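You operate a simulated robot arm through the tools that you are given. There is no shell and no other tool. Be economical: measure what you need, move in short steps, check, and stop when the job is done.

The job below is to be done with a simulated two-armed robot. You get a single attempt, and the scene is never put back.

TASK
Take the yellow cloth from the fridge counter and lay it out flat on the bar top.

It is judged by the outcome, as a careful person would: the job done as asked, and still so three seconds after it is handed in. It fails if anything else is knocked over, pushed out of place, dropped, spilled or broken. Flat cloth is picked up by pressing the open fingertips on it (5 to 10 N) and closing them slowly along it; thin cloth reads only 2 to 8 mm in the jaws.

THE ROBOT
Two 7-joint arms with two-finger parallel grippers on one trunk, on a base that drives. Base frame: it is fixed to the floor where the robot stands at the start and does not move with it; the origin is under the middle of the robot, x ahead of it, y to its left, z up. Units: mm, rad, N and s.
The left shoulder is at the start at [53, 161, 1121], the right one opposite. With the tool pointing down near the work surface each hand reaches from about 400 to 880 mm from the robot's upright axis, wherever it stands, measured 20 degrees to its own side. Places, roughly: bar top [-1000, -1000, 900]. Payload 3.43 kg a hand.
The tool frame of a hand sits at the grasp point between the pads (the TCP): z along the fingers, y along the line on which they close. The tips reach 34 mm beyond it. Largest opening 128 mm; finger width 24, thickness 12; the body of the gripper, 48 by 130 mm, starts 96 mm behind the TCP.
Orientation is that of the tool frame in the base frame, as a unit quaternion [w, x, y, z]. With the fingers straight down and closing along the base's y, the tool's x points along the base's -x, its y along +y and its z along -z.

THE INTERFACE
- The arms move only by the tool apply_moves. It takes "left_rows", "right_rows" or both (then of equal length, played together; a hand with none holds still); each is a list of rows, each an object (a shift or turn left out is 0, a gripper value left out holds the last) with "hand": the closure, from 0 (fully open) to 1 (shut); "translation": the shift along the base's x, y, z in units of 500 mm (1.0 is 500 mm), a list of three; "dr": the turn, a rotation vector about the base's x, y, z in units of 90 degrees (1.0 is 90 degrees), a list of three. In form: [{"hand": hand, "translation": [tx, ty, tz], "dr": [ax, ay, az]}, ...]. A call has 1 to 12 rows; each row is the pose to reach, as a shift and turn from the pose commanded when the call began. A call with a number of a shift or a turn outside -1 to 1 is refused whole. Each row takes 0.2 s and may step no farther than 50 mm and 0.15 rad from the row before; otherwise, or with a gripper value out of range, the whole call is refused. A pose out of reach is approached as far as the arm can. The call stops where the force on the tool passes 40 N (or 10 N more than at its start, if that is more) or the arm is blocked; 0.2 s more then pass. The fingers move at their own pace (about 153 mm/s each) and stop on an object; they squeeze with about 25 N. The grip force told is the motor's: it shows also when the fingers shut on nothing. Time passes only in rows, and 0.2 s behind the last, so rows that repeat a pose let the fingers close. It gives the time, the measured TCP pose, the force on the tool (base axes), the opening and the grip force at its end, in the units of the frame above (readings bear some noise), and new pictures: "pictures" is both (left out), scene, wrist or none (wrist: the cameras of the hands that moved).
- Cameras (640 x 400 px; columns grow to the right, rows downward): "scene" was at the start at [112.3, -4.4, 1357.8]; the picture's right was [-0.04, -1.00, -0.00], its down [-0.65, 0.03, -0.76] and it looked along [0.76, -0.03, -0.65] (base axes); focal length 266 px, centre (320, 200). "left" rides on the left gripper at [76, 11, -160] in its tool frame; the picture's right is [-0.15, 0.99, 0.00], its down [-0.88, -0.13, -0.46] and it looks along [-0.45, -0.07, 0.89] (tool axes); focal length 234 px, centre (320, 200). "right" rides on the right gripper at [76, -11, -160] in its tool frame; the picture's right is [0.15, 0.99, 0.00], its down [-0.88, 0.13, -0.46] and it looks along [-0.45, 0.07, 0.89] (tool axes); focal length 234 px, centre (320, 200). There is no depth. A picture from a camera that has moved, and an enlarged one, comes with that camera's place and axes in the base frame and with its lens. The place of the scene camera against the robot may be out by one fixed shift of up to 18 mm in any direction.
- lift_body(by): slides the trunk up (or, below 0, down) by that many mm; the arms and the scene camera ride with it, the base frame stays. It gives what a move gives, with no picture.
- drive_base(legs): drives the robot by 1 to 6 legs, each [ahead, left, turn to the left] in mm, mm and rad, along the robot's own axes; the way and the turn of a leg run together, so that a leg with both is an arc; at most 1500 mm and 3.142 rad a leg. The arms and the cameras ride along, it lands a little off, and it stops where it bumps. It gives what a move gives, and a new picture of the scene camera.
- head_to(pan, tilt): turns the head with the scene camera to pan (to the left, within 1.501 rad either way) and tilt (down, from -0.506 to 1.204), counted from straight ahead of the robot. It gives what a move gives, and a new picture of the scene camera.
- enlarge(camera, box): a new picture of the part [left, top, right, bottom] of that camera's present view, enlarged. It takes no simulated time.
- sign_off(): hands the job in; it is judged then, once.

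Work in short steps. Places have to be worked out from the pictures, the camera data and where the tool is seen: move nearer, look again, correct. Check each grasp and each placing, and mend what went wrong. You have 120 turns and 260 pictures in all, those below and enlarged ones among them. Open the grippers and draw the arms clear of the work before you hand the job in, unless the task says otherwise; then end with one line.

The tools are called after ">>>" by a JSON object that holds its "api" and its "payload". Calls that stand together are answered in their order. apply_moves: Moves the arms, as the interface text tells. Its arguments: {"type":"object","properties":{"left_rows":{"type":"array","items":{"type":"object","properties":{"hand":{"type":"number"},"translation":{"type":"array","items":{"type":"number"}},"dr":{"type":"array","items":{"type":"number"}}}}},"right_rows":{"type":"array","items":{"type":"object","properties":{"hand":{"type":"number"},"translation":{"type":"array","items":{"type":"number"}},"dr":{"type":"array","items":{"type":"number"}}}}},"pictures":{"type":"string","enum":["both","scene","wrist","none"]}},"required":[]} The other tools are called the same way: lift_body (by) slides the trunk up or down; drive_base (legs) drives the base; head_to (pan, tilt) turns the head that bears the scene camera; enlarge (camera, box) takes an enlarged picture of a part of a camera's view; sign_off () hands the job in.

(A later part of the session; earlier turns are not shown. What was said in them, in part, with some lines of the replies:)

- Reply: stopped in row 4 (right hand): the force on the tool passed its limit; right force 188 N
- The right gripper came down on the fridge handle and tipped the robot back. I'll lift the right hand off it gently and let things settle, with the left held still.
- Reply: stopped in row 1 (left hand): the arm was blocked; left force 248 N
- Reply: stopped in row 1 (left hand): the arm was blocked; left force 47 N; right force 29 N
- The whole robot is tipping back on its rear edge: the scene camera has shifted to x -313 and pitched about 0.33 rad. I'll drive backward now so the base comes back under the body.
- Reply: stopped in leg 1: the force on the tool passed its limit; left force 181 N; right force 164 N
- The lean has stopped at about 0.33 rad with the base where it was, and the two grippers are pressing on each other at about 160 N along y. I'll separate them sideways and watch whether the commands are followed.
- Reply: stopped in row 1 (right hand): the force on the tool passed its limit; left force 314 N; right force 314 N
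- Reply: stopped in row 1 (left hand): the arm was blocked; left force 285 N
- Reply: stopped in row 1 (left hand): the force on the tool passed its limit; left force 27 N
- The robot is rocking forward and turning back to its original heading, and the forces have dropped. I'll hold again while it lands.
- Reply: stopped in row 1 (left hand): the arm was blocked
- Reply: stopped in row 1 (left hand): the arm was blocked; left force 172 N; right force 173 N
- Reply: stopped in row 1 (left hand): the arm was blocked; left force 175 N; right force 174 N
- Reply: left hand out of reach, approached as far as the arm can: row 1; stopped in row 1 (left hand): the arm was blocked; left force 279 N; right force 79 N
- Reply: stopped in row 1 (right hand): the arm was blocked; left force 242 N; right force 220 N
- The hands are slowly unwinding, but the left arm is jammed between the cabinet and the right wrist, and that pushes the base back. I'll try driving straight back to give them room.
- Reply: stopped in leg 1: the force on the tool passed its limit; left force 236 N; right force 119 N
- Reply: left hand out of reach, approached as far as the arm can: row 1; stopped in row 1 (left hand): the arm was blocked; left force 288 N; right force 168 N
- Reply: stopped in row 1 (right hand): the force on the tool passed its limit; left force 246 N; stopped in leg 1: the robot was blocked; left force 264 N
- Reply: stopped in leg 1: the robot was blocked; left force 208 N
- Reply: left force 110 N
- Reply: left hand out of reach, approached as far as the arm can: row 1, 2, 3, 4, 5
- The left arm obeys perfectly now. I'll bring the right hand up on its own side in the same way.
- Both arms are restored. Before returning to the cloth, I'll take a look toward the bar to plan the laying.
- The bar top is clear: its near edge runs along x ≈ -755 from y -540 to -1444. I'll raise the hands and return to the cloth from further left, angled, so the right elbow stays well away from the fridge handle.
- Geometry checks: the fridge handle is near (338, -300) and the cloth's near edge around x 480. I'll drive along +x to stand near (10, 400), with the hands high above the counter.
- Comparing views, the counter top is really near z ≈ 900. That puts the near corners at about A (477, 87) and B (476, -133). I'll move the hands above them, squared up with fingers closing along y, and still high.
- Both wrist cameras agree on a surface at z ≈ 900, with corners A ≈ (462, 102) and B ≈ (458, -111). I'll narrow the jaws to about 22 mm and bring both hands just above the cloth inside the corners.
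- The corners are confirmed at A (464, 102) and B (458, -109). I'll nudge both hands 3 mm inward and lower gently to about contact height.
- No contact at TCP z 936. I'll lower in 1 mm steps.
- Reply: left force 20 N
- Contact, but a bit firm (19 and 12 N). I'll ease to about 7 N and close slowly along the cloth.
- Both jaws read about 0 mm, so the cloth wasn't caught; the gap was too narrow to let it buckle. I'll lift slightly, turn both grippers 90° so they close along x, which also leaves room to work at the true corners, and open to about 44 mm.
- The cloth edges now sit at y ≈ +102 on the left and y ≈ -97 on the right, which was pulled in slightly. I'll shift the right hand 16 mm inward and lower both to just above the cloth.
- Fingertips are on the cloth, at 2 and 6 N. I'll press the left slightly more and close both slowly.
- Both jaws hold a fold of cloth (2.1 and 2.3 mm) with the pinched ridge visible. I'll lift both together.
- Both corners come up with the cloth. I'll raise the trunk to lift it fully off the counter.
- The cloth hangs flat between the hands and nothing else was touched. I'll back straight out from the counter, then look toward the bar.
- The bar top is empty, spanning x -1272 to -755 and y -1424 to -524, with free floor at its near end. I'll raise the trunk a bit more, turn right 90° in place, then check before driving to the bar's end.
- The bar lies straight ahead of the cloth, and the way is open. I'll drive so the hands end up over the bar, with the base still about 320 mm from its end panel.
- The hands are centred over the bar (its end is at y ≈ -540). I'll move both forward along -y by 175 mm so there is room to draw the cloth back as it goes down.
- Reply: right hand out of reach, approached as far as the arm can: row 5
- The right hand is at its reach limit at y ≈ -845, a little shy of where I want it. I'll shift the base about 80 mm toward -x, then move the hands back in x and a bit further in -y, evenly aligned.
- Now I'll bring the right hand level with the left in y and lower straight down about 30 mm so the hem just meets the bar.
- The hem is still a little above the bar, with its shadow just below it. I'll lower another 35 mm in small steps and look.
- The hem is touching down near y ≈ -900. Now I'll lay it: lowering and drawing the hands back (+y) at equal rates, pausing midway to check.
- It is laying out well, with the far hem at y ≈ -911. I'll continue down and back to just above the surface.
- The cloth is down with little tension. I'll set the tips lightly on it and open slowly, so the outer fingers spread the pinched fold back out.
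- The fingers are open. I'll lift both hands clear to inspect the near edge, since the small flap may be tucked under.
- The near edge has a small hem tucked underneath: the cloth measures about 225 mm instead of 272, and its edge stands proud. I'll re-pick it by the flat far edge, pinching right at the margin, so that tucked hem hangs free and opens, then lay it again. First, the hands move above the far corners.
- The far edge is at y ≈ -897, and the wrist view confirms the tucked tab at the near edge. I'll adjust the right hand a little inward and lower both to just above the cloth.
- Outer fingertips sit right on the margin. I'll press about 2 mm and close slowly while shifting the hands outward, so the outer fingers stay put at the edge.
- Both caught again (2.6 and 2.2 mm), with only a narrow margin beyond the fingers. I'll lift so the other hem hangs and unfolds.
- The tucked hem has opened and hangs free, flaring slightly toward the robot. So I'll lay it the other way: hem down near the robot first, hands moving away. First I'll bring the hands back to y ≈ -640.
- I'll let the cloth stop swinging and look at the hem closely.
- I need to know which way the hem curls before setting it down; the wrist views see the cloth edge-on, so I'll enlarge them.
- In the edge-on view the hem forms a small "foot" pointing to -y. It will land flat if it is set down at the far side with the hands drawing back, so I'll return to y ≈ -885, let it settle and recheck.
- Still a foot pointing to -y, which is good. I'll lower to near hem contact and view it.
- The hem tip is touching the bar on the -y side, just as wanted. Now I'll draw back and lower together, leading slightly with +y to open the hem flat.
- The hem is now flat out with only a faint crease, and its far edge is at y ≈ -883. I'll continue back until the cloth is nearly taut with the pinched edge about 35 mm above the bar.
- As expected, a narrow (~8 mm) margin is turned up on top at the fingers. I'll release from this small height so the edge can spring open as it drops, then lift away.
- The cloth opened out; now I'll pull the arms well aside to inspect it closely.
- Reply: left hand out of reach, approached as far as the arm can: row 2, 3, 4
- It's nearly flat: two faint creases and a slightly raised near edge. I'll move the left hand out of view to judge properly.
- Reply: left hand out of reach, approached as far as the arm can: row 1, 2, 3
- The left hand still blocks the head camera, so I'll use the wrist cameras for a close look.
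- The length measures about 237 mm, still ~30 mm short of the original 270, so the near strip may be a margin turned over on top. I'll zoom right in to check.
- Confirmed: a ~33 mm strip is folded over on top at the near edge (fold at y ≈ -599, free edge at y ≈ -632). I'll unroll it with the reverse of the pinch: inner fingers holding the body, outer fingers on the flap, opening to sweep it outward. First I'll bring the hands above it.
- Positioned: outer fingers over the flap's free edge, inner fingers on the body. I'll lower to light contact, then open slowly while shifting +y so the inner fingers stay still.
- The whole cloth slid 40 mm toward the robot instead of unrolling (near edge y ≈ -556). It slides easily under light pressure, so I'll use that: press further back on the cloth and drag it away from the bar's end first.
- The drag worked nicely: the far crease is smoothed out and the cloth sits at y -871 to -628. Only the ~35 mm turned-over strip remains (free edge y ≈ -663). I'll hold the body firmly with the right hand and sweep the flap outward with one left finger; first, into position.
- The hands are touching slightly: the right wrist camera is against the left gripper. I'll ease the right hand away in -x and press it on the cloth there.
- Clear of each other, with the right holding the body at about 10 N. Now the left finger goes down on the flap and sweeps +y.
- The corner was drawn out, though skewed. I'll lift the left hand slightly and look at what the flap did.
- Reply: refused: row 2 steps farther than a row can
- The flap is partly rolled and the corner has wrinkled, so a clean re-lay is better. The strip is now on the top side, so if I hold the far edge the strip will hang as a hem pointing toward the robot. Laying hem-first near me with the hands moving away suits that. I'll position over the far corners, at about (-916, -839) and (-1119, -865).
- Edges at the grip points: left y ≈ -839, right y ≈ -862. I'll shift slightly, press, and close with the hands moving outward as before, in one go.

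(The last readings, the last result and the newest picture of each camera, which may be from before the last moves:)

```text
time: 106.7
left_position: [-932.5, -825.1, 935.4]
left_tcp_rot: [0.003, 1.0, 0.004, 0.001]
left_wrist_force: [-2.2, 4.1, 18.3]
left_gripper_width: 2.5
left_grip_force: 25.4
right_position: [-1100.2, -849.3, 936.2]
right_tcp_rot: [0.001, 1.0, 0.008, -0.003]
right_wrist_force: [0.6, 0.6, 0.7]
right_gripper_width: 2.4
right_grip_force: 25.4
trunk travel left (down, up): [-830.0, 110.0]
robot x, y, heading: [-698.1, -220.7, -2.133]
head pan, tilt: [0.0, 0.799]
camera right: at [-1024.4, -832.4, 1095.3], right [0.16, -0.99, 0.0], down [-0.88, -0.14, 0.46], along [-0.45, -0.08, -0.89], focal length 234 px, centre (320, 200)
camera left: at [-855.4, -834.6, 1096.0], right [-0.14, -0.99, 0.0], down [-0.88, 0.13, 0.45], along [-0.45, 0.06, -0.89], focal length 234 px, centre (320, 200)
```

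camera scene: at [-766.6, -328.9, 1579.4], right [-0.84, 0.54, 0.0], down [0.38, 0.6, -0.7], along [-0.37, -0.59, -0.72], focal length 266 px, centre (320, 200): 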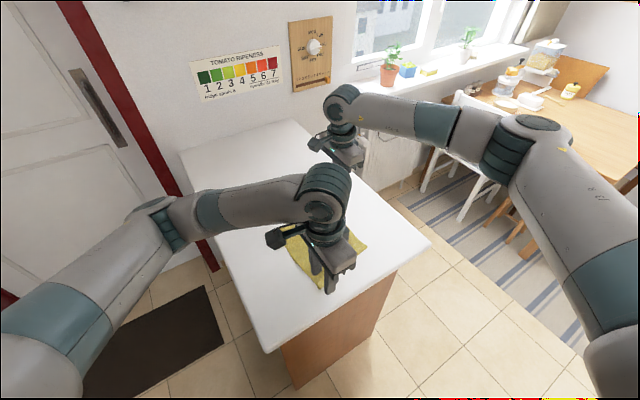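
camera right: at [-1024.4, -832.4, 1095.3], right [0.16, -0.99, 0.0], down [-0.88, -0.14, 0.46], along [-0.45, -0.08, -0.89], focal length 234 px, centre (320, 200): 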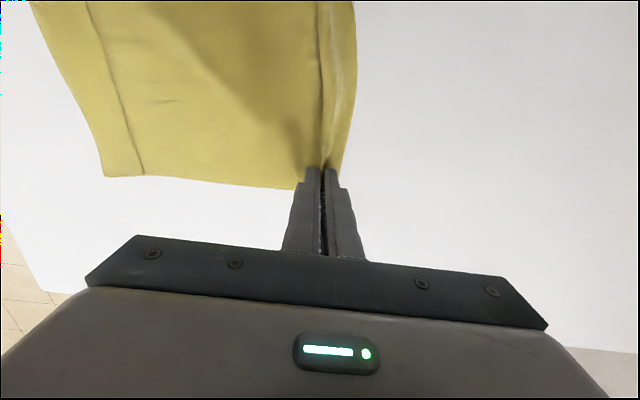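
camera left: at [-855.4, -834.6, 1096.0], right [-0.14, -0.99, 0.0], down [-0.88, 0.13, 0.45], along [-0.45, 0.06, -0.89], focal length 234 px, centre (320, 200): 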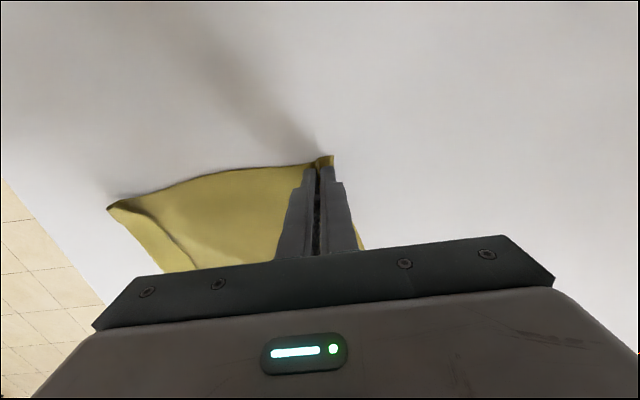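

Both gripped. I'll lift, levelling the hands in y, then view the hem edge-on.

>>> {"api": "apply_moves", "payload": {"left_rows": [{"translation": [0, 0.0, 0.06]}, {"translation": [0, 0, 0.14]}, {"translation": [0, 0, 0.23]}, {"translation": [0, 0, 0.32]}, {"translation": [0, 0, 0.41]}, {"translation": [0, 0, 0.5]}, {"translation": [0, 0, 0.57]}, {"translation": [0, 0, 0.57]}, {"translation": [0, 0, 0.57]}, {"translation": [0, 0, 0.57]}], "right_rows": [{"translation": [0, 0.01, 0.06]}, {"translation": [0, 0.02, 0.14]}, {"translation": [0, 0.03, 0.23]}, {"translation": [0, 0.04, 0.32]}, {"translation": [0, 0.048, 0.41]}, {"translation": [0, 0.048, 0.5]}, {"translation": [0, 0.048, 0.57]}, {"translation": [0, 0.048, 0.57]}, {"translation": [0, 0.048, 0.57]}, {"translation": [0, 0.048, 0.57]}], "pictures": "none"}}

>>> {"api": "enlarge", "payload": {"camera": "left", "box": [270, 80, 390, 180]}}

>>> {"api": "enlarge", "payload": {"camera": "scene", "box": [200, 60, 400, 220]}}

```text
time: 108.9
left_position: [-932.6, -827.2, 1219.5]
left_tcp_rot: [0.002, 1.0, 0.005, 0.001]
left_wrist_force: [-0.4, 0.8, -0.8]
left_gripper_width: 2.7
left_grip_force: 24.9
right_position: [-1101.0, -824.6, 1220.9]
right_tcp_rot: [0.0, 1.0, 0.008, -0.003]
right_wrist_force: [-0.7, -0.3, -0.5]
right_gripper_width: 2.2
right_grip_force: 24.6
trunk travel left (down, up): [-830.0, 110.0]
robot x, y, heading: [-695.9, -219.9, -2.14]
head pan, tilt: [0.0, 0.799]
```

```text
4.00 times, centred on (330, 130) of left
camera zoom: at [-855.8, -836.2, 1380.3], right [-0.14, -0.99, 0.0], down [-0.88, 0.12, 0.45], along [-0.45, 0.06, -0.89], focal length 937 px, centre (280, 480)
```

zoom: 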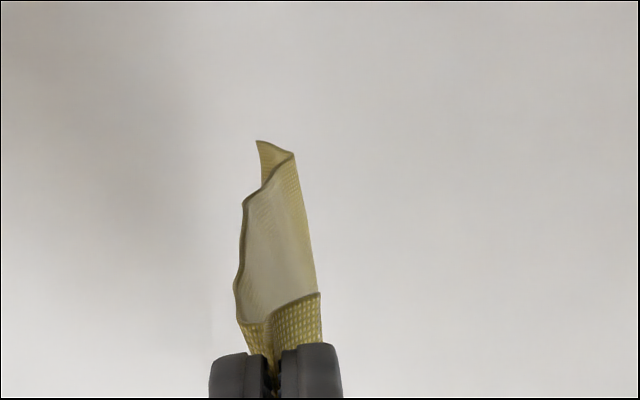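

```text
2.50 times, centred on (300, 140) of scene
camera zoom: at [-765.9, -330.3, 1579.5], right [-0.84, 0.54, 0.0], down [0.38, 0.61, -0.7], along [-0.37, -0.59, -0.72], focal length 666 px, centre (370, 350)
```

zoom: 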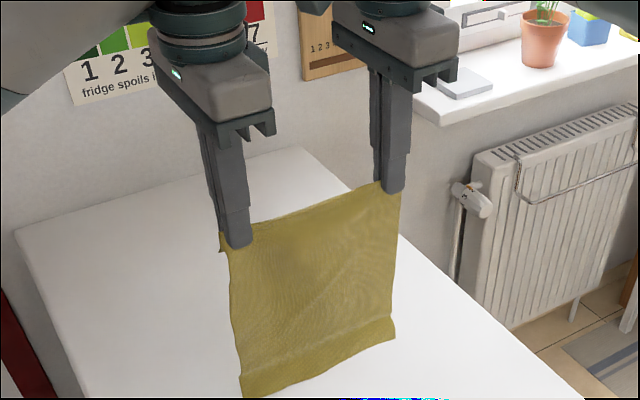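

The hem tip now points toward the robot, which is right for laying hem-first near me. I'll move the hands to y ≈ -642, lower toward contact, let it settle, and check.

>>> {"api": "apply_moves", "payload": {"left_rows": [{"translation": [0, 0.07, 0]}, {"translation": [0, 0.14, 0]}, {"translation": [0, 0.21, 0]}, {"translation": [0, 0.28, 0]}, {"translation": [0, 0.34, 0]}, {"translation": [0, 0.37, 0]}, {"translation": [0, 0.37, -0.04]}, {"translation": [0, 0.37, -0.08]}, {"translation": [0, 0.37, -0.11]}, {"translation": [0, 0.37, -0.11]}, {"translation": [0, 0.37, -0.11]}], "right_rows": [{"translation": [0, 0.07, 0]}, {"translation": [0, 0.14, 0]}, {"translation": [0, 0.21, 0]}, {"translation": [0, 0.28, 0]}, {"translation": [0, 0.34, 0]}, {"translation": [0, 0.368, 0]}, {"translation": [0, 0.368, -0.04]}, {"translation": [0, 0.368, -0.08]}, {"translation": [0, 0.368, -0.11]}, {"translation": [0, 0.368, -0.11]}, {"translation": [0, 0.368, -0.11]}], "pictures": "none"}}

>>> {"api": "enlarge", "payload": {"camera": "left", "box": [270, 80, 390, 180]}}

>>> {"api": "enlarge", "payload": {"camera": "scene", "box": [240, 120, 420, 270]}}

```text
time: 111.3
left_position: [-932.9, -643.7, 1163.6]
left_tcp_rot: [0.002, 1.0, 0.005, 0.001]
left_wrist_force: [-0.6, 0.6, 0.0]
left_gripper_width: 2.3
left_grip_force: 25.1
right_position: [-1101.2, -641.7, 1164.9]
right_tcp_rot: [-0.001, 1.0, 0.008, -0.002]
right_wrist_force: [-0.5, -0.5, 0.3]
right_gripper_width: 2.5
right_grip_force: 24.9
trunk travel left (down, up): [-830.0, 110.0]
robot x, y, heading: [-695.1, -222.4, -2.134]
head pan, tilt: [0.0, 0.799]
```

```text
4.00 times, centred on (330, 130) of left
camera zoom: at [-856.2, -651.9, 1324.5], right [-0.14, -0.99, 0.0], down [-0.88, 0.12, 0.45], along [-0.45, 0.06, -0.89], focal length 937 px, centre (280, 480)
```

zoom: 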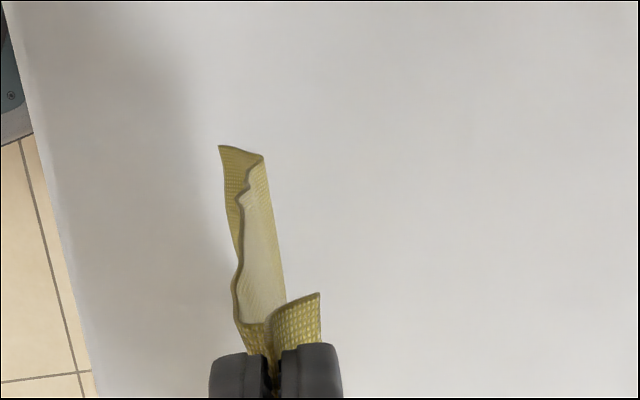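

```text
2.67 times, centred on (330, 195) of scene
camera zoom: at [-766.4, -330.6, 1579.4], right [-0.84, 0.54, 0.0], down [0.38, 0.61, -0.7], along [-0.37, -0.59, -0.72], focal length 710 px, centre (293, 213)
```

zoom: 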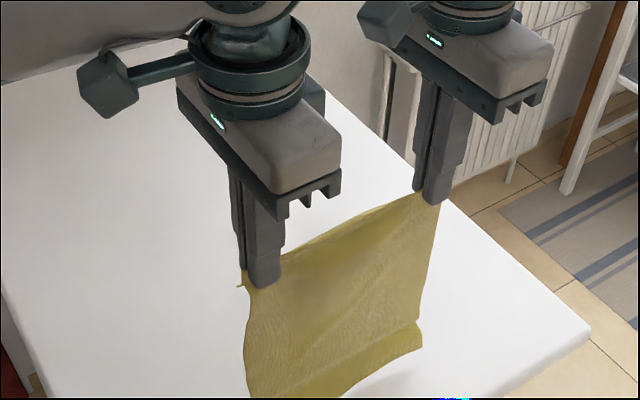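

Tip toward +y, good. I'll touch down and start laying away from the robot, stopping halfway to check.

>>> {"api": "apply_moves", "payload": {"left_rows": [{"translation": [0, 0, -0.03]}, {"translation": [0, 0, -0.05]}, {"translation": [0, -0.03, -0.065]}, {"translation": [0, -0.06, -0.1]}, {"translation": [0, -0.1, -0.14]}, {"translation": [0, -0.15, -0.18]}, {"translation": [0, -0.2, -0.22]}], "right_rows": [{"translation": [0, 0, -0.03]}, {"translation": [0, 0, -0.05]}, {"translation": [0, -0.03, -0.065]}, {"translation": [0, -0.06, -0.1]}, {"translation": [0, -0.1, -0.14]}, {"translation": [0, -0.15, -0.18]}, {"translation": [0, -0.2, -0.22]}]}}

```text
time: 112.9
left_position: [-931.2, -744.1, 1051.9]
left_tcp_rot: [0.001, 1.0, 0.004, 0.001]
left_wrist_force: [-0.1, -0.2, -0.9]
left_gripper_width: 2.3
left_grip_force: 24.8
right_position: [-1100.7, -740.8, 1053.9]
right_tcp_rot: [-0.001, 1.0, 0.007, -0.003]
right_wrist_force: [0.5, -1.1, -0.3]
right_gripper_width: 2.6
right_grip_force: 25.5
trunk travel left (down, up): [-830.0, 110.0]
robot x, y, heading: [-696.9, -222.3, -2.134]
head pan, tilt: [0.0, 0.799]
camera scene: at [-765.9, -333.3, 1579.3], right [-0.84, 0.54, 0.0], down [0.38, 0.61, -0.7], along [-0.37, -0.59, -0.72], focal length 266 px, centre (320, 200)
camera right: at [-1024.8, -727.8, 1212.3], right [0.16, -0.99, 0.0], down [-0.88, -0.14, 0.46], along [-0.45, -0.07, -0.89], focal length 234 px, centre (320, 200)
camera left: at [-855.1, -753.9, 1213.1], right [-0.14, -0.99, 0.0], down [-0.88, 0.12, 0.45], along [-0.45, 0.06, -0.89], focal length 234 px, centre (320, 200)
```

scene: 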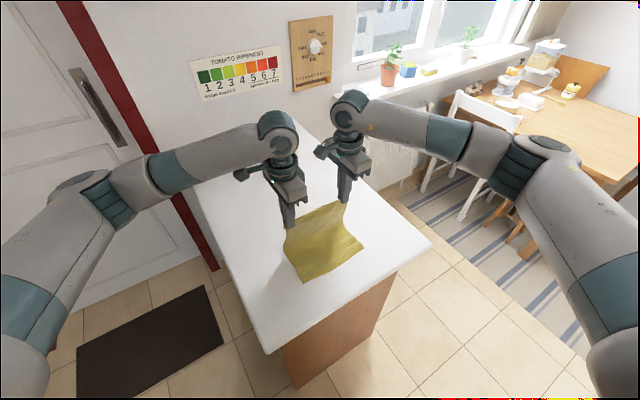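
right: 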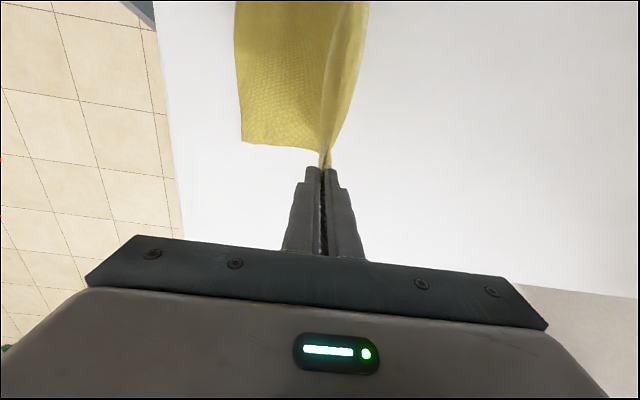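
left: 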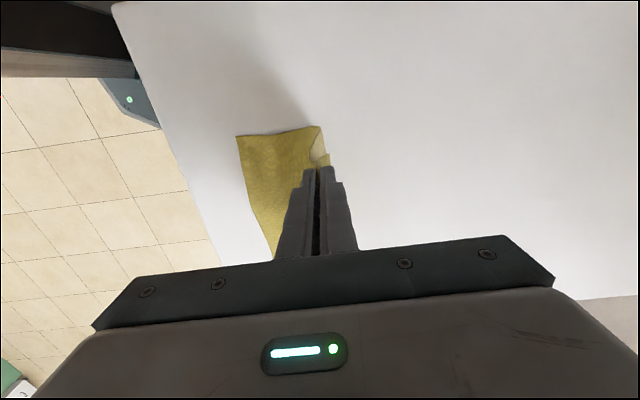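

The hem is down flat near y ≈ -637. I'll continue laying away and down to about 45 mm above.

>>> {"api": "apply_moves", "payload": {"left_rows": [{"translation": [0, -0.06, -0.04]}, {"translation": [0, -0.12, -0.075]}, {"translation": [0, -0.18, -0.105]}, {"translation": [0, -0.23, -0.13]}, {"translation": [0, -0.265, -0.145]}, {"translation": [0, -0.265, -0.145]}], "right_rows": [{"translation": [0, -0.06, -0.04]}, {"translation": [0, -0.12, -0.075]}, {"translation": [0, -0.18, -0.105]}, {"translation": [0, -0.23, -0.13]}, {"translation": [0, -0.268, -0.147]}, {"translation": [0, -0.268, -0.147]}]}}

>>> {"api": "enlarge", "payload": {"camera": "left", "box": [250, 100, 370, 200]}}

```text
time: 114.3
left_position: [-932.6, -874.1, 981.9]
left_tcp_rot: [0.003, 1.0, 0.004, 0.001]
left_wrist_force: [-0.4, 0.8, -0.2]
left_gripper_width: 2.7
left_grip_force: 24.9
right_position: [-1101.0, -874.5, 980.1]
right_tcp_rot: [0.0, 1.0, 0.008, -0.003]
right_wrist_force: [0.0, 0.2, 0.2]
right_gripper_width: 2.4
right_grip_force: 25.6
trunk travel left (down, up): [-830.0, 110.0]
robot x, y, heading: [-694.2, -219.2, -2.131]
head pan, tilt: [0.0, 0.799]
camera scene: at [-766.9, -329.6, 1579.5], right [-0.84, 0.54, 0.0], down [0.38, 0.6, -0.7], along [-0.37, -0.59, -0.72], focal length 266 px, centre (320, 200)
camera right: at [-1025.1, -859.5, 1139.8], right [0.16, -0.99, 0.0], down [-0.88, -0.14, 0.46], along [-0.45, -0.07, -0.89], focal length 234 px, centre (320, 200)
camera left: at [-856.2, -883.1, 1142.2], right [-0.14, -0.99, 0.0], down [-0.88, 0.13, 0.45], along [-0.45, 0.06, -0.89], focal length 234 px, centre (320, 200)
```

scene: 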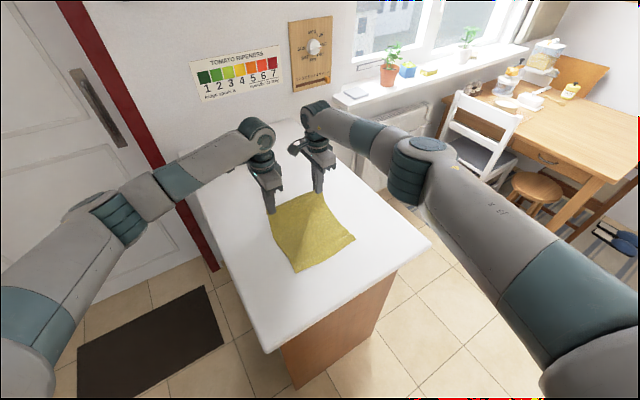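
right: 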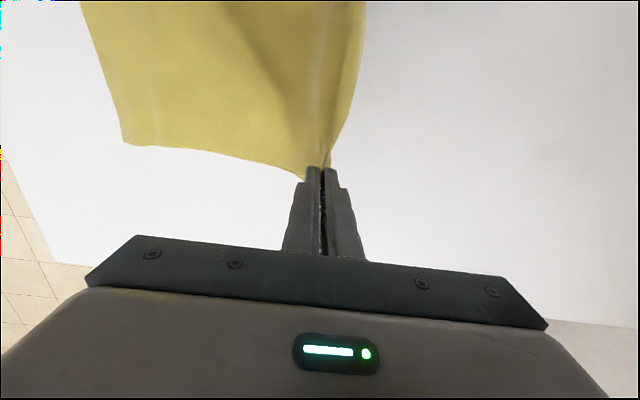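
left: 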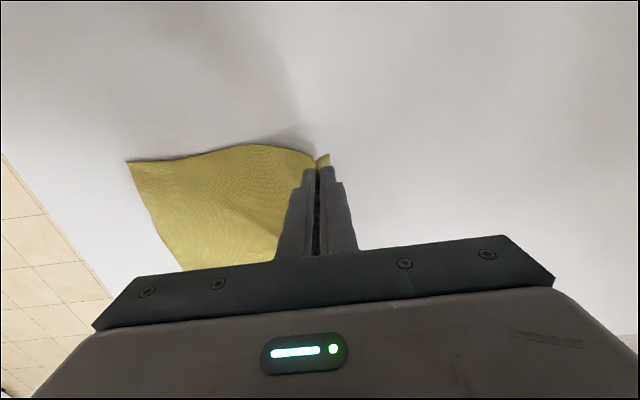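

```text
4.00 times, centred on (310, 150) of left
camera zoom: at [-856.2, -883.1, 1142.2], right [-0.14, -0.99, 0.0], down [-0.88, 0.13, 0.45], along [-0.45, 0.06, -0.89], focal length 937 px, centre (360, 400)
```

zoom: 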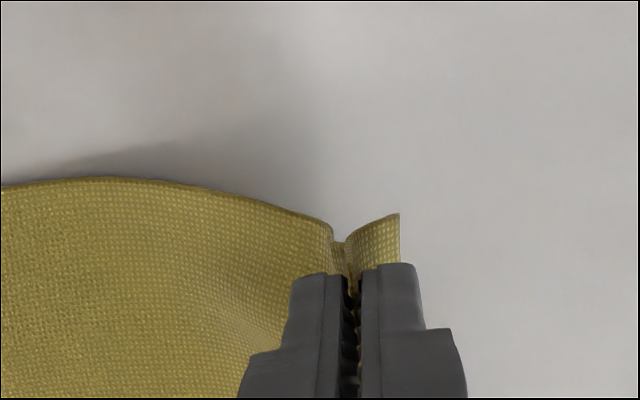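

Just what I wanted: the margin beyond the fingers splays outward and the near hem is flat. I'll lower to just above the surface and open gently.

>>> {"api": "apply_moves", "payload": {"left_rows": [{"translation": [0, -0.005, -0.03]}, {"translation": [0, -0.006, -0.06]}, {"translation": [0, -0.006, -0.08]}, {"translation": [0, -0.006, -0.084]}, {"hand": 0.95, "translation": [0, -0.006, -0.084]}, {"hand": 0.9, "translation": [0, -0.006, -0.084]}, {"hand": 0.85, "translation": [0, -0.006, -0.084]}, {"hand": 0.8, "translation": [0, -0.006, -0.084]}, {"hand": 0.75, "translation": [0, -0.006, -0.084]}, {"hand": 0.7, "translation": [0, -0.006, -0.084]}, {"translation": [0, -0.006, -0.05]}, {"translation": [0, -0.006, 0.03]}], "right_rows": [{"translation": [0, -0.005, -0.03]}, {"translation": [0, -0.006, -0.06]}, {"translation": [0, -0.006, -0.077]}, {"translation": [0, -0.006, -0.081]}, {"hand": 0.95, "translation": [0, -0.006, -0.081]}, {"hand": 0.9, "translation": [0, -0.006, -0.081]}, {"hand": 0.85, "translation": [0, -0.006, -0.081]}, {"hand": 0.8, "translation": [0, -0.006, -0.081]}, {"hand": 0.75, "translation": [0, -0.006, -0.081]}, {"hand": 0.7, "translation": [0, -0.006, -0.081]}, {"translation": [0, -0.006, -0.05]}, {"translation": [0, -0.006, 0.03]}]}}

>>> {"api": "enlarge", "payload": {"camera": "scene", "box": [240, 170, 380, 290]}}

```text
time: 116.9
left_position: [-932.8, -876.8, 997.1]
left_tcp_rot: [0.002, 1.0, 0.004, 0.001]
left_wrist_force: [-0.6, -0.3, 0.8]
left_gripper_width: 38.6
left_grip_force: 0.0
right_position: [-1099.2, -876.7, 997.0]
right_tcp_rot: [0.001, 1.0, 0.008, -0.003]
right_wrist_force: [0.1, 0.4, -0.2]
right_gripper_width: 38.3
right_grip_force: 0.2
trunk travel left (down, up): [-830.0, 110.0]
robot x, y, heading: [-699.0, -219.7, -2.132]
head pan, tilt: [0.0, 0.799]
camera scene: at [-766.3, -328.9, 1579.5], right [-0.84, 0.54, 0.0], down [0.38, 0.6, -0.7], along [-0.37, -0.59, -0.72], focal length 266 px, centre (320, 200)
camera right: at [-1023.6, -861.6, 1155.7], right [0.16, -0.99, 0.0], down [-0.88, -0.14, 0.46], along [-0.45, -0.07, -0.89], focal length 234 px, centre (320, 200)
camera left: at [-856.1, -885.6, 1158.0], right [-0.14, -0.99, 0.0], down [-0.88, 0.13, 0.45], along [-0.45, 0.06, -0.89], focal length 234 px, centre (320, 200)
```

scene: 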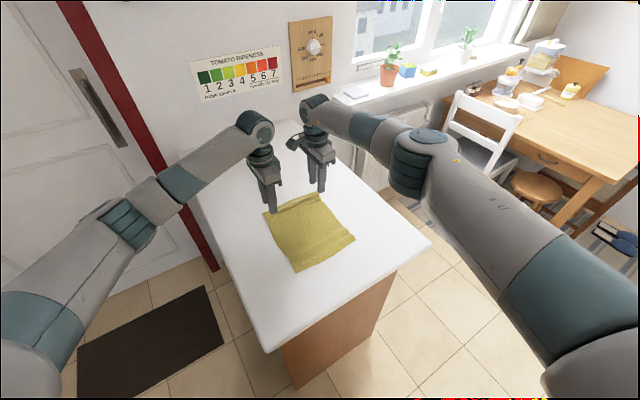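
right: 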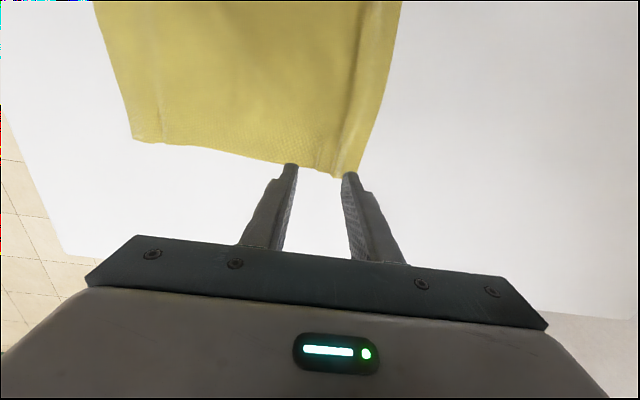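
left: 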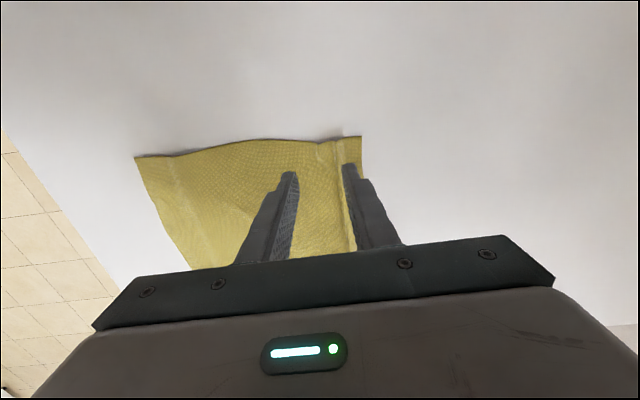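

```text
3.33 times, centred on (310, 230) of scene
camera zoom: at [-766.3, -328.9, 1579.5], right [-0.84, 0.54, 0.0], down [0.38, 0.6, -0.7], along [-0.37, -0.59, -0.72], focal length 888 px, centre (353, 100)
```

zoom: 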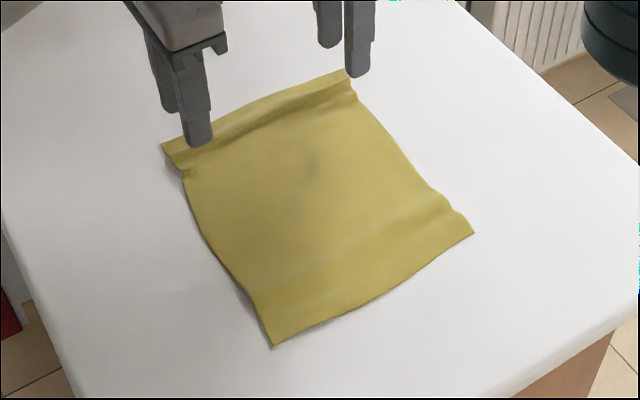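

Single layer and fully open now, with just a soft ridge near the far edge. I'll smooth it: closed fingertips on the far margin, light press, drag 25 mm outward.

>>> {"api": "apply_moves", "payload": {"left_rows": [{"hand": 1.0, "translation": [0, -0.03, -0.03]}, {"translation": [0, -0.066, -0.08]}, {"translation": [0, -0.066, -0.115]}, {"translation": [0, -0.066, -0.1235]}, {"translation": [0, -0.08, -0.1235]}, {"translation": [0, -0.095, -0.1235]}, {"translation": [0, -0.11, -0.1235]}, {"translation": [0, -0.116, -0.1235]}, {"translation": [0, -0.116, -0.08]}], "right_rows": [{"hand": 1.0, "translation": [0, -0.03, -0.03]}, {"translation": [0, -0.066, -0.08]}, {"translation": [0, -0.066, -0.115]}, {"translation": [0, -0.066, -0.1235]}, {"translation": [0, -0.08, -0.1235]}, {"translation": [0, -0.095, -0.1235]}, {"translation": [0, -0.11, -0.1235]}, {"translation": [0, -0.116, -0.1235]}, {"translation": [0, -0.116, -0.08]}]}}

>>> {"api": "enlarge", "payload": {"camera": "scene", "box": [240, 170, 380, 290]}}

```text
time: 118.9
left_position: [-932.2, -937.3, 955.9]
left_tcp_rot: [0.002, 1.0, 0.005, 0.001]
left_wrist_force: [0.3, -0.2, 0.2]
left_gripper_width: 0.0
left_grip_force: 24.7
right_position: [-1090.9, -885.3, 943.1]
right_tcp_rot: [0.0, 1.0, 0.007, -0.002]
right_wrist_force: [0.3, -0.3, 0.0]
right_gripper_width: 0.2
right_grip_force: 25.4
right hand out of reach, approached as far as the arm can: row 1, 2, 3, 4, 5, 6, 7, 8, 9
trunk travel left (down, up): [-830.0, 110.0]
robot x, y, heading: [-695.5, -222.1, -2.135]
head pan, tilt: [0.0, 0.799]
camera scene: at [-766.2, -330.8, 1579.3], right [-0.84, 0.54, 0.0], down [0.38, 0.61, -0.7], along [-0.37, -0.59, -0.72], focal length 266 px, centre (320, 200)
camera right: at [-1015.1, -871.1, 1101.5], right [0.16, -0.99, 0.0], down [-0.88, -0.14, 0.46], along [-0.45, -0.07, -0.89], focal length 234 px, centre (320, 200)
camera left: at [-855.7, -945.4, 1116.8], right [-0.14, -0.99, 0.0], down [-0.88, 0.12, 0.45], along [-0.45, 0.06, -0.89], focal length 234 px, centre (320, 200)
```

scene: 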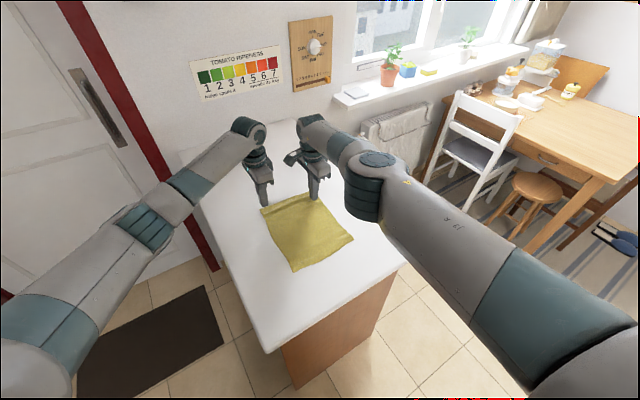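
right: 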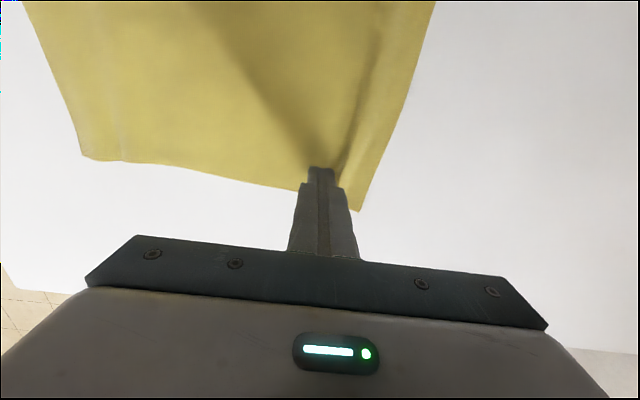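
left: 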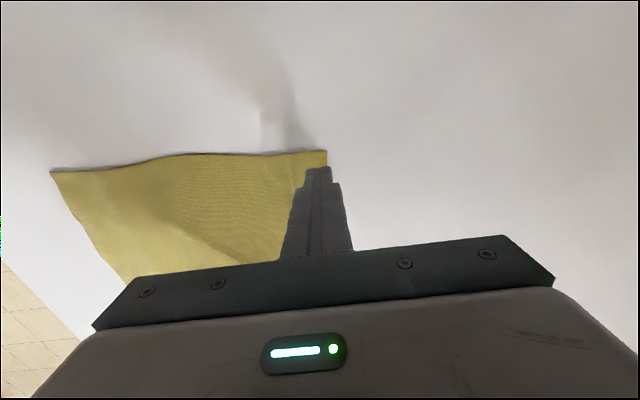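

```text
3.33 times, centred on (310, 230) of scene
camera zoom: at [-766.2, -330.8, 1579.3], right [-0.84, 0.54, 0.0], down [0.38, 0.61, -0.7], along [-0.37, -0.59, -0.72], focal length 888 px, centre (353, 100)
```

zoom: 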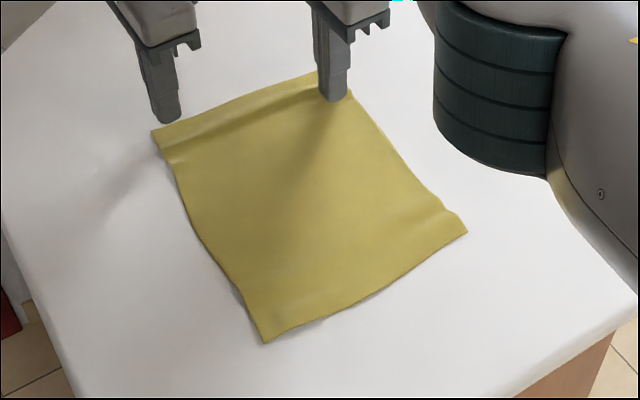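

The left half smoothed out; the right hand ran out of reach because the trunk is high. I'll raise the hands, lower the trunk (which extends the reach), and finish the right side.

>>> {"api": "apply_moves", "payload": {"left_rows": [{"translation": [0, 0.02, 0.08]}, {"translation": [0.02, 0.04, 0.16]}, {"translation": [0.04, 0.08, 0.24]}, {"translation": [0.06, 0.12, 0.32]}, {"translation": [0.08, 0.18, 0.38]}], "right_rows": [{"translation": [0, 0.0, 0.08]}, {"translation": [0, 0.02, 0.16]}, {"translation": [0, 0.02, 0.24]}, {"translation": [0, 0.02, 0.32]}, {"translation": [0, 0.02, 0.38]}], "pictures": "none"}}

>>> {"api": "lift_body", "payload": {"by": -150}}

```text
time: 120.1
left_position: [-895.6, -844.0, 1147.2]
left_tcp_rot: [0.002, 1.0, 0.004, 0.002]
left_wrist_force: [-0.3, 0.9, 0.0]
left_gripper_width: 0.1
left_grip_force: 25.3
right_position: [-1094.5, -873.7, 1131.9]
right_tcp_rot: [0.001, 1.0, 0.007, -0.002]
right_wrist_force: [-0.4, 0.2, 0.3]
right_gripper_width: 0.0
right_grip_force: 25.2
right hand out of reach, approached as far as the arm can: row 1
trunk travel left (down, up): [-830.0, 110.0]
robot x, y, heading: [-698.1, -223.8, -2.132]
head pan, tilt: [0.0, 0.799]
```

```text
time: 121.8
left_position: [-891.6, -847.2, 997.0]
left_tcp_rot: [0.002, 1.0, 0.004, 0.001]
left_wrist_force: [0.1, -1.0, 1.0]
left_gripper_width: 0.0
left_grip_force: 25.2
right_position: [-1092.2, -875.5, 982.2]
right_tcp_rot: [0.0, 1.0, 0.007, -0.003]
right_wrist_force: [-0.2, -0.5, -0.5]
right_gripper_width: 0.0
right_grip_force: 24.9
trunk travel left (down, up): [-680.0, 260.0]
robot x, y, heading: [-697.0, -216.4, -2.134]
head pan, tilt: [0.0, 0.799]
```

>>> {"api": "apply_moves", "payload": {"right_rows": [{"translation": [-0.01, -0.04, -0.02]}, {"translation": [-0.016, -0.073, -0.05]}, {"translation": [-0.016, -0.073, -0.085]}, {"translation": [-0.016, -0.073, -0.096]}, {"translation": [-0.016, -0.085, -0.096]}, {"translation": [-0.016, -0.1, -0.096]}, {"translation": [-0.016, -0.115, -0.096]}, {"translation": [-0.016, -0.123, -0.096]}, {"translation": [-0.016, -0.123, -0.05]}, {"translation": [-0.016, -0.12, 0.04]}], "pictures": "wrist"}}

>>> {"api": "enlarge", "payload": {"camera": "scene", "box": [240, 140, 400, 270]}}

```text
time: 124.0
left_position: [-890.9, -846.4, 997.0]
left_tcp_rot: [0.003, 1.0, 0.004, 0.001]
left_wrist_force: [0.8, 0.5, -1.0]
left_gripper_width: 0.0
left_grip_force: 24.9
right_position: [-1094.1, -901.9, 1000.8]
right_tcp_rot: [0.0, 1.0, 0.008, -0.003]
right_wrist_force: [-0.6, -0.5, -0.6]
right_gripper_width: 0.0
right_grip_force: 25.0
right hand out of reach, approached as far as the arm can: row 2, 3, 4, 5, 6, 7, 8, 9, 10
trunk travel left (down, up): [-680.0, 260.0]
robot x, y, heading: [-695.5, -222.6, -2.14]
head pan, tilt: [0.0, 0.799]
camera right: at [-1017.5, -888.2, 1159.0], right [0.16, -0.99, 0.0], down [-0.88, -0.14, 0.46], along [-0.46, -0.07, -0.89], focal length 234 px, centre (320, 200)
```

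right: 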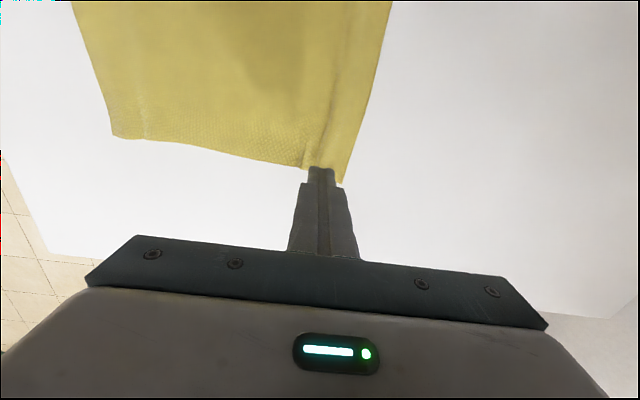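

```text
3.08 times, centred on (320, 205) of scene
camera zoom: at [-764.1, -330.4, 1429.6], right [-0.84, 0.54, 0.0], down [0.38, 0.61, -0.7], along [-0.37, -0.59, -0.72], focal length 820 px, centre (320, 185)
```

zoom: 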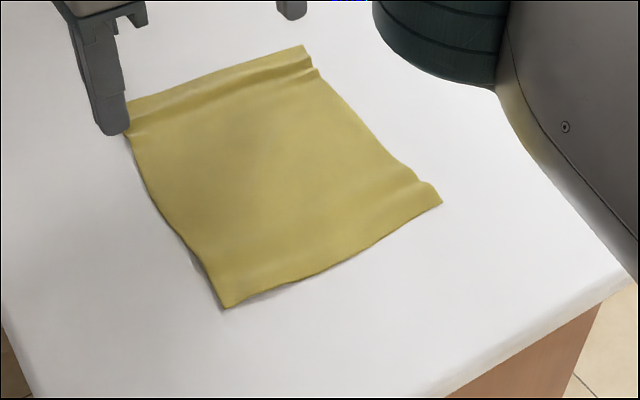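

The far-right ridge remains, just out of reach. I'll raise the right hand slightly and shift the base about 130 mm in -x so the right arm can reach it.

>>> {"api": "drive_base", "payload": {"legs": [[83, -101, 0]]}}

```text
time: 125.3
left_position: [-1020.7, -862.9, 995.1]
left_tcp_rot: [0.002, 1.0, 0.004, 0.0]
left_wrist_force: [0.9, -0.2, -0.2]
left_gripper_width: 0.0
left_grip_force: 25.0
right_position: [-1223.9, -919.6, 1000.2]
right_tcp_rot: [0.001, 1.0, 0.007, -0.003]
right_wrist_force: [0.5, -0.1, -0.8]
right_gripper_width: 0.0
right_grip_force: 25.0
trunk travel left (down, up): [-680.0, 260.0]
robot x, y, heading: [-823.4, -239.2, -2.134]
head pan, tilt: [0.0, 0.799]
camera scene: at [-895.3, -346.6, 1429.5], right [-0.84, 0.54, 0.0], down [0.38, 0.61, -0.7], along [-0.37, -0.59, -0.72], focal length 266 px, centre (320, 200)
```

scene: 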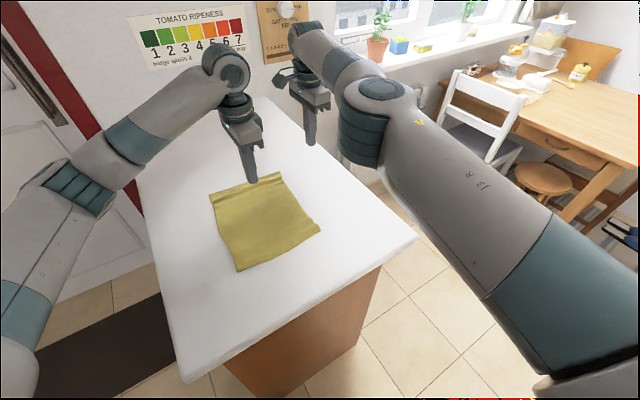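

Now I'll move the left aside and bring the right over the far-right margin, press and drag outward.

>>> {"api": "apply_moves", "payload": {"left_rows": [{"translation": [0.07, 0.03, 0.03]}, {"translation": [0.14, 0.06, 0.06]}, {"translation": [0.2, 0.1, 0.08]}, {"translation": [0.2, 0.14, 0.08]}, {"translation": [0.2, 0.14, 0.08]}, {"translation": [0.2, 0.14, 0.08]}, {"translation": [0.2, 0.14, 0.08]}, {"translation": [0.2, 0.14, 0.08]}, {"translation": [0.2, 0.14, 0.08]}, {"translation": [0.2, 0.14, 0.08]}, {"translation": [0.2, 0.14, 0.08]}, {"translation": [0.2, 0.14, 0.08]}], "right_rows": [{"translation": [0, 0.0, 0]}, {"translation": [0.08, 0.005, 0]}, {"translation": [0.16, 0.01, 0]}, {"translation": [0.24, 0.015, -0.04]}, {"translation": [0.244, 0.015, -0.1]}, {"translation": [0.244, 0.015, -0.128]}, {"translation": [0.244, 0.015, -0.1315]}, {"translation": [0.244, 0.002, -0.1315]}, {"translation": [0.244, -0.011, -0.1315]}, {"translation": [0.244, -0.024, -0.1315]}, {"translation": [0.244, -0.034, -0.1315]}, {"translation": [0.244, -0.034, -0.08]}], "pictures": "wrist"}}

>>> {"api": "enlarge", "payload": {"camera": "scene", "box": [180, 150, 340, 280]}}

```text
time: 127.9
left_position: [-922.7, -793.0, 1036.0]
left_tcp_rot: [0.003, 1.0, 0.004, 0.002]
left_wrist_force: [0.7, 1.4, 0.5]
left_gripper_width: 0.0
left_grip_force: 25.1
right_position: [-1103.1, -935.9, 959.5]
right_tcp_rot: [0.001, 1.0, 0.008, -0.002]
right_wrist_force: [0.9, 0.2, 0.4]
right_gripper_width: 0.3
right_grip_force: 24.9
right hand out of reach, approached as far as the arm can: row 2, 3, 4
trunk travel left (down, up): [-680.0, 260.0]
robot x, y, heading: [-823.9, -236.1, -2.136]
head pan, tilt: [0.0, 0.799]
camera right: at [-1026.4, -920.6, 1118.0], right [0.16, -0.99, 0.0], down [-0.88, -0.14, 0.46], along [-0.45, -0.08, -0.89], focal length 234 px, centre (320, 200)
camera left: at [-844.7, -801.7, 1196.8], right [-0.14, -0.99, 0.0], down [-0.88, 0.12, 0.45], along [-0.45, 0.06, -0.89], focal length 234 px, centre (320, 200)
```

right: 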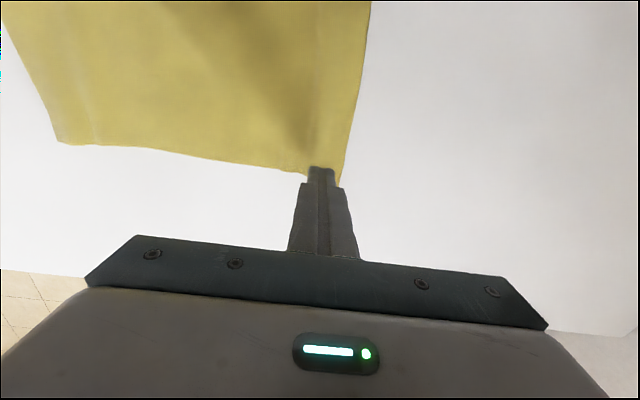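
left: 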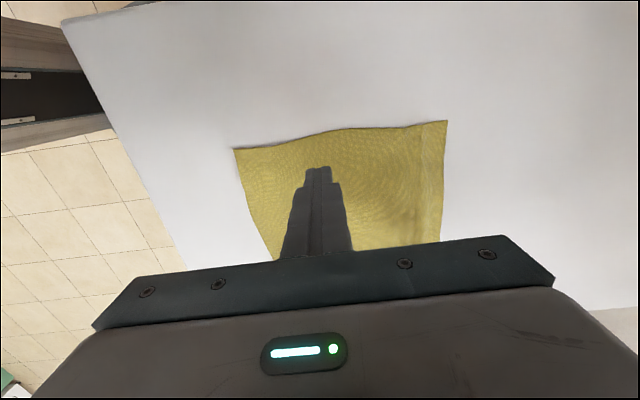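

```text
3.08 times, centred on (260, 215) of scene
camera zoom: at [-896.1, -345.9, 1429.3], right [-0.84, 0.54, 0.0], down [0.38, 0.61, -0.7], along [-0.37, -0.59, -0.72], focal length 820 px, centre (505, 154)
```

zoom: 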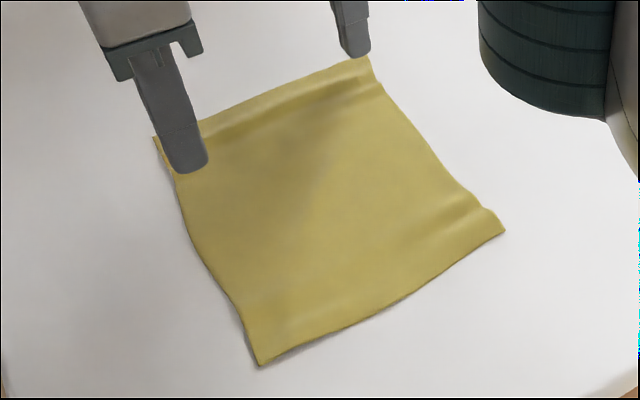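

The far side is smooth now and the full length (~266 mm) is out. One last pass: a light drag on the near margin toward the robot to take out the soft wave there.

>>> {"api": "apply_moves", "payload": {"left_rows": [{"translation": [-0.01, 0.05, 0]}, {"translation": [-0.012, 0.1, 0]}, {"translation": [-0.012, 0.15, 0]}, {"translation": [-0.012, 0.192, -0.03]}, {"translation": [-0.012, 0.192, -0.1]}, {"translation": [-0.012, 0.192, -0.17]}, {"translation": [-0.012, 0.192, -0.203]}, {"translation": [-0.012, 0.205, -0.203]}, {"translation": [-0.012, 0.22, -0.203]}, {"translation": [-0.012, 0.235, -0.203]}, {"translation": [-0.012, 0.235, -0.15]}, {"translation": [-0.012, 0.235, -0.08]}], "right_rows": [{"translation": [0, 0.0, 0.05]}, {"translation": [0, 0.09, 0.07]}, {"translation": [0, 0.18, 0.07]}, {"translation": [0.0, 0.27, 0.07]}, {"translation": [0.0, 0.36, 0.06]}, {"translation": [0, 0.44, 0.03]}, {"translation": [0, 0.462, -0.049]}, {"translation": [0, 0.475, -0.05]}, {"translation": [0, 0.49, -0.05]}, {"translation": [0, 0.505, -0.05]}, {"translation": [0, 0.505, 0.0]}, {"translation": [0, 0.505, 0.07]}], "pictures": "none"}}

>>> {"api": "enlarge", "payload": {"camera": "scene", "box": [180, 150, 360, 290]}}

```text
time: 130.5
left_position: [-926.4, -674.6, 996.0]
left_tcp_rot: [0.003, 1.0, 0.004, 0.0]
left_wrist_force: [-0.1, 0.2, -0.7]
left_gripper_width: 0.0
left_grip_force: 24.6
right_position: [-1101.6, -683.8, 995.8]
right_tcp_rot: [0.001, 1.0, 0.008, -0.003]
right_wrist_force: [0.1, -0.8, 0.6]
right_gripper_width: 0.0
right_grip_force: 25.6
trunk travel left (down, up): [-680.0, 260.0]
robot x, y, heading: [-825.5, -239.9, -2.137]
head pan, tilt: [0.0, 0.799]
```

```text
2.86 times, centred on (270, 220) of scene
camera zoom: at [-895.5, -345.3, 1429.4], right [-0.84, 0.54, 0.0], down [0.38, 0.61, -0.7], along [-0.37, -0.59, -0.72], focal length 761 px, centre (463, 143)
```

zoom: 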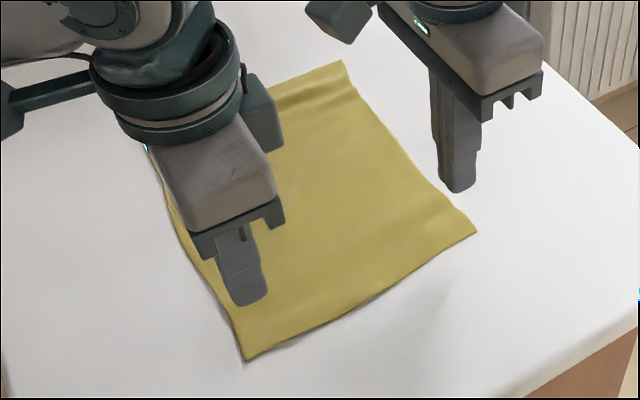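

The cloth lies flat. I'll open the grippers, raise both hands, back the robot away from the bar, and take a final look.

>>> {"api": "apply_moves", "payload": {"left_rows": [{"hand": 0.5, "translation": [0, 0, 0.08]}, {"translation": [0, 0, 0.16]}, {"translation": [0, 0, 0.24]}, {"translation": [0, 0.04, 0.32]}], "right_rows": [{"hand": 0.5, "translation": [0, 0, 0.08]}, {"translation": [0, 0, 0.16]}, {"translation": [0, 0, 0.24]}, {"translation": [0, 0.04, 0.32]}], "pictures": "none"}}

>>> {"api": "drive_base", "payload": {"legs": [[-253, -162, 0]]}}

>>> {"api": "enlarge", "payload": {"camera": "scene", "box": [160, 60, 400, 240]}}

```text
time: 131.5
left_position: [-926.8, -651.2, 1159.4]
left_tcp_rot: [0.003, 1.0, 0.004, 0.0]
left_wrist_force: [0.5, 0.5, -0.3]
left_gripper_width: 63.9
left_grip_force: 0.0
right_position: [-1102.5, -660.5, 1156.0]
right_tcp_rot: [0.002, 1.0, 0.008, -0.002]
right_wrist_force: [-0.4, 0.9, 0.5]
right_gripper_width: 64.1
right_grip_force: 0.1
trunk travel left (down, up): [-680.0, 260.0]
robot x, y, heading: [-825.6, -234.3, -2.129]
head pan, tilt: [0.0, 0.799]
```

```text
time: 133.6
left_position: [-929.4, -355.1, 1156.3]
left_tcp_rot: [0.001, 1.0, 0.004, 0.0]
left_wrist_force: [-0.3, 1.0, -0.2]
left_gripper_width: 63.8
left_grip_force: 0.0
right_position: [-1105.0, -364.1, 1153.5]
right_tcp_rot: [0.0, 1.0, 0.007, -0.003]
right_wrist_force: [-0.2, 0.4, 0.2]
right_gripper_width: 64.1
right_grip_force: 0.0
trunk travel left (down, up): [-680.0, 260.0]
robot x, y, heading: [-827.1, 61.6, -2.138]
head pan, tilt: [0.0, 0.799]
camera scene: at [-898.5, -46.9, 1429.4], right [-0.84, 0.54, 0.0], down [0.38, 0.61, -0.7], along [-0.37, -0.59, -0.72], focal length 266 px, centre (320, 200)
```

scene: 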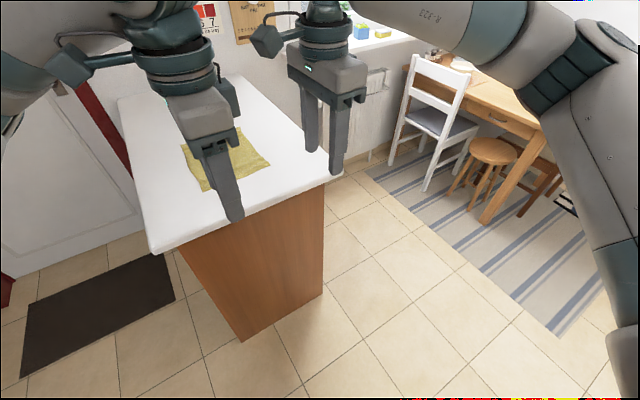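

```text
2.22 times, centred on (280, 150) of scene
camera zoom: at [-898.5, -46.9, 1429.4], right [-0.84, 0.54, 0.0], down [0.38, 0.61, -0.7], along [-0.37, -0.59, -0.72], focal length 592 px, centre (409, 311)
```

zoom: 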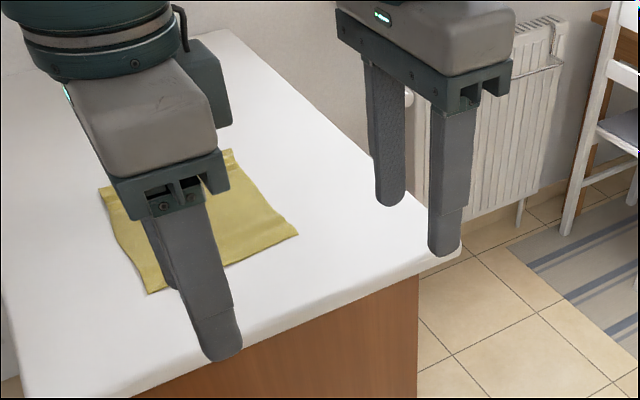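

The hands are clear of the bar. I'll shift the left aside for one unobstructed look at the cloth.

>>> {"api": "apply_moves", "payload": {"left_rows": [{"translation": [0.08, 0.04, 0]}, {"translation": [0.16, 0.08, 0]}, {"translation": [0.24, 0.12, 0]}], "pictures": "none"}}

>>> {"api": "enlarge", "payload": {"camera": "scene", "box": [160, 100, 300, 210]}}

>>> {"api": "enlarge", "payload": {"camera": "right", "box": [320, 0, 640, 200]}}

```text
time: 134.4
left_position: [-817.2, -303.3, 1167.3]
left_tcp_rot: [0.0, 1.0, 0.004, 0.001]
left_wrist_force: [1.3, 0.2, 0.0]
left_gripper_width: 64.2
left_grip_force: 0.0
left hand out of reach, approached as far as the arm can: row 3
right_position: [-1104.9, -362.7, 1155.4]
right_tcp_rot: [0.001, 1.0, 0.007, -0.003]
right_wrist_force: [0.2, -1.2, 0.5]
right_gripper_width: 64.2
right_grip_force: 0.1
trunk travel left (down, up): [-680.0, 260.0]
robot x, y, heading: [-827.0, 63.7, -2.145]
head pan, tilt: [0.0, 0.799]
```

```text
3.64 times, centred on (230, 155) of scene
camera zoom: at [-897.4, -45.5, 1429.6], right [-0.84, 0.54, 0.0], down [0.38, 0.6, -0.7], along [-0.38, -0.59, -0.72], focal length 969 px, centre (647, 364)
```

zoom: 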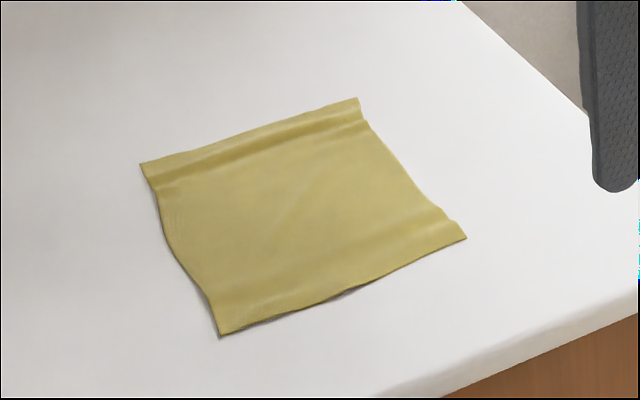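

```text
2.00 times, centred on (480, 100) of right
camera zoom: at [-1028.0, -348.6, 1313.5], right [0.16, -0.99, 0.0], down [-0.88, -0.14, 0.46], along [-0.46, -0.07, -0.89], focal length 468 px, centre (0, 400)
```

zoom: 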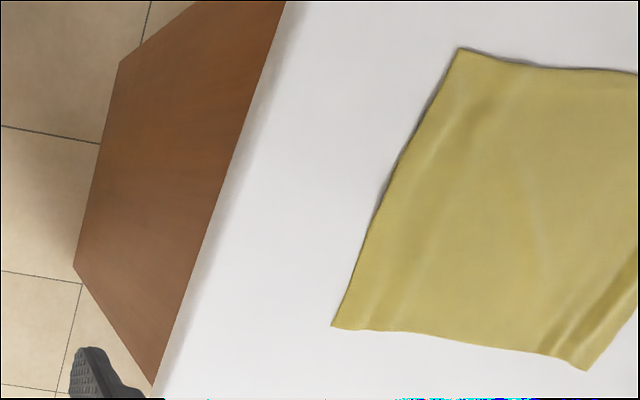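

The cloth lies open on the bar top in a single layer, with only soft ripples. The grippers are open and clear, so I'm handing in.

>>> {"api": "sign_off", "payload": {}}

```text
The job is handed in.
```

The yellow cloth is spread open in a single layer on the bar top, with soft ripples still in it. Early on the right arm struck something near the fridge, most likely its handle, and the robot tipped back before I recovered it. The pictures showed nothing knocked over or moved, and both grippers are open and clear.
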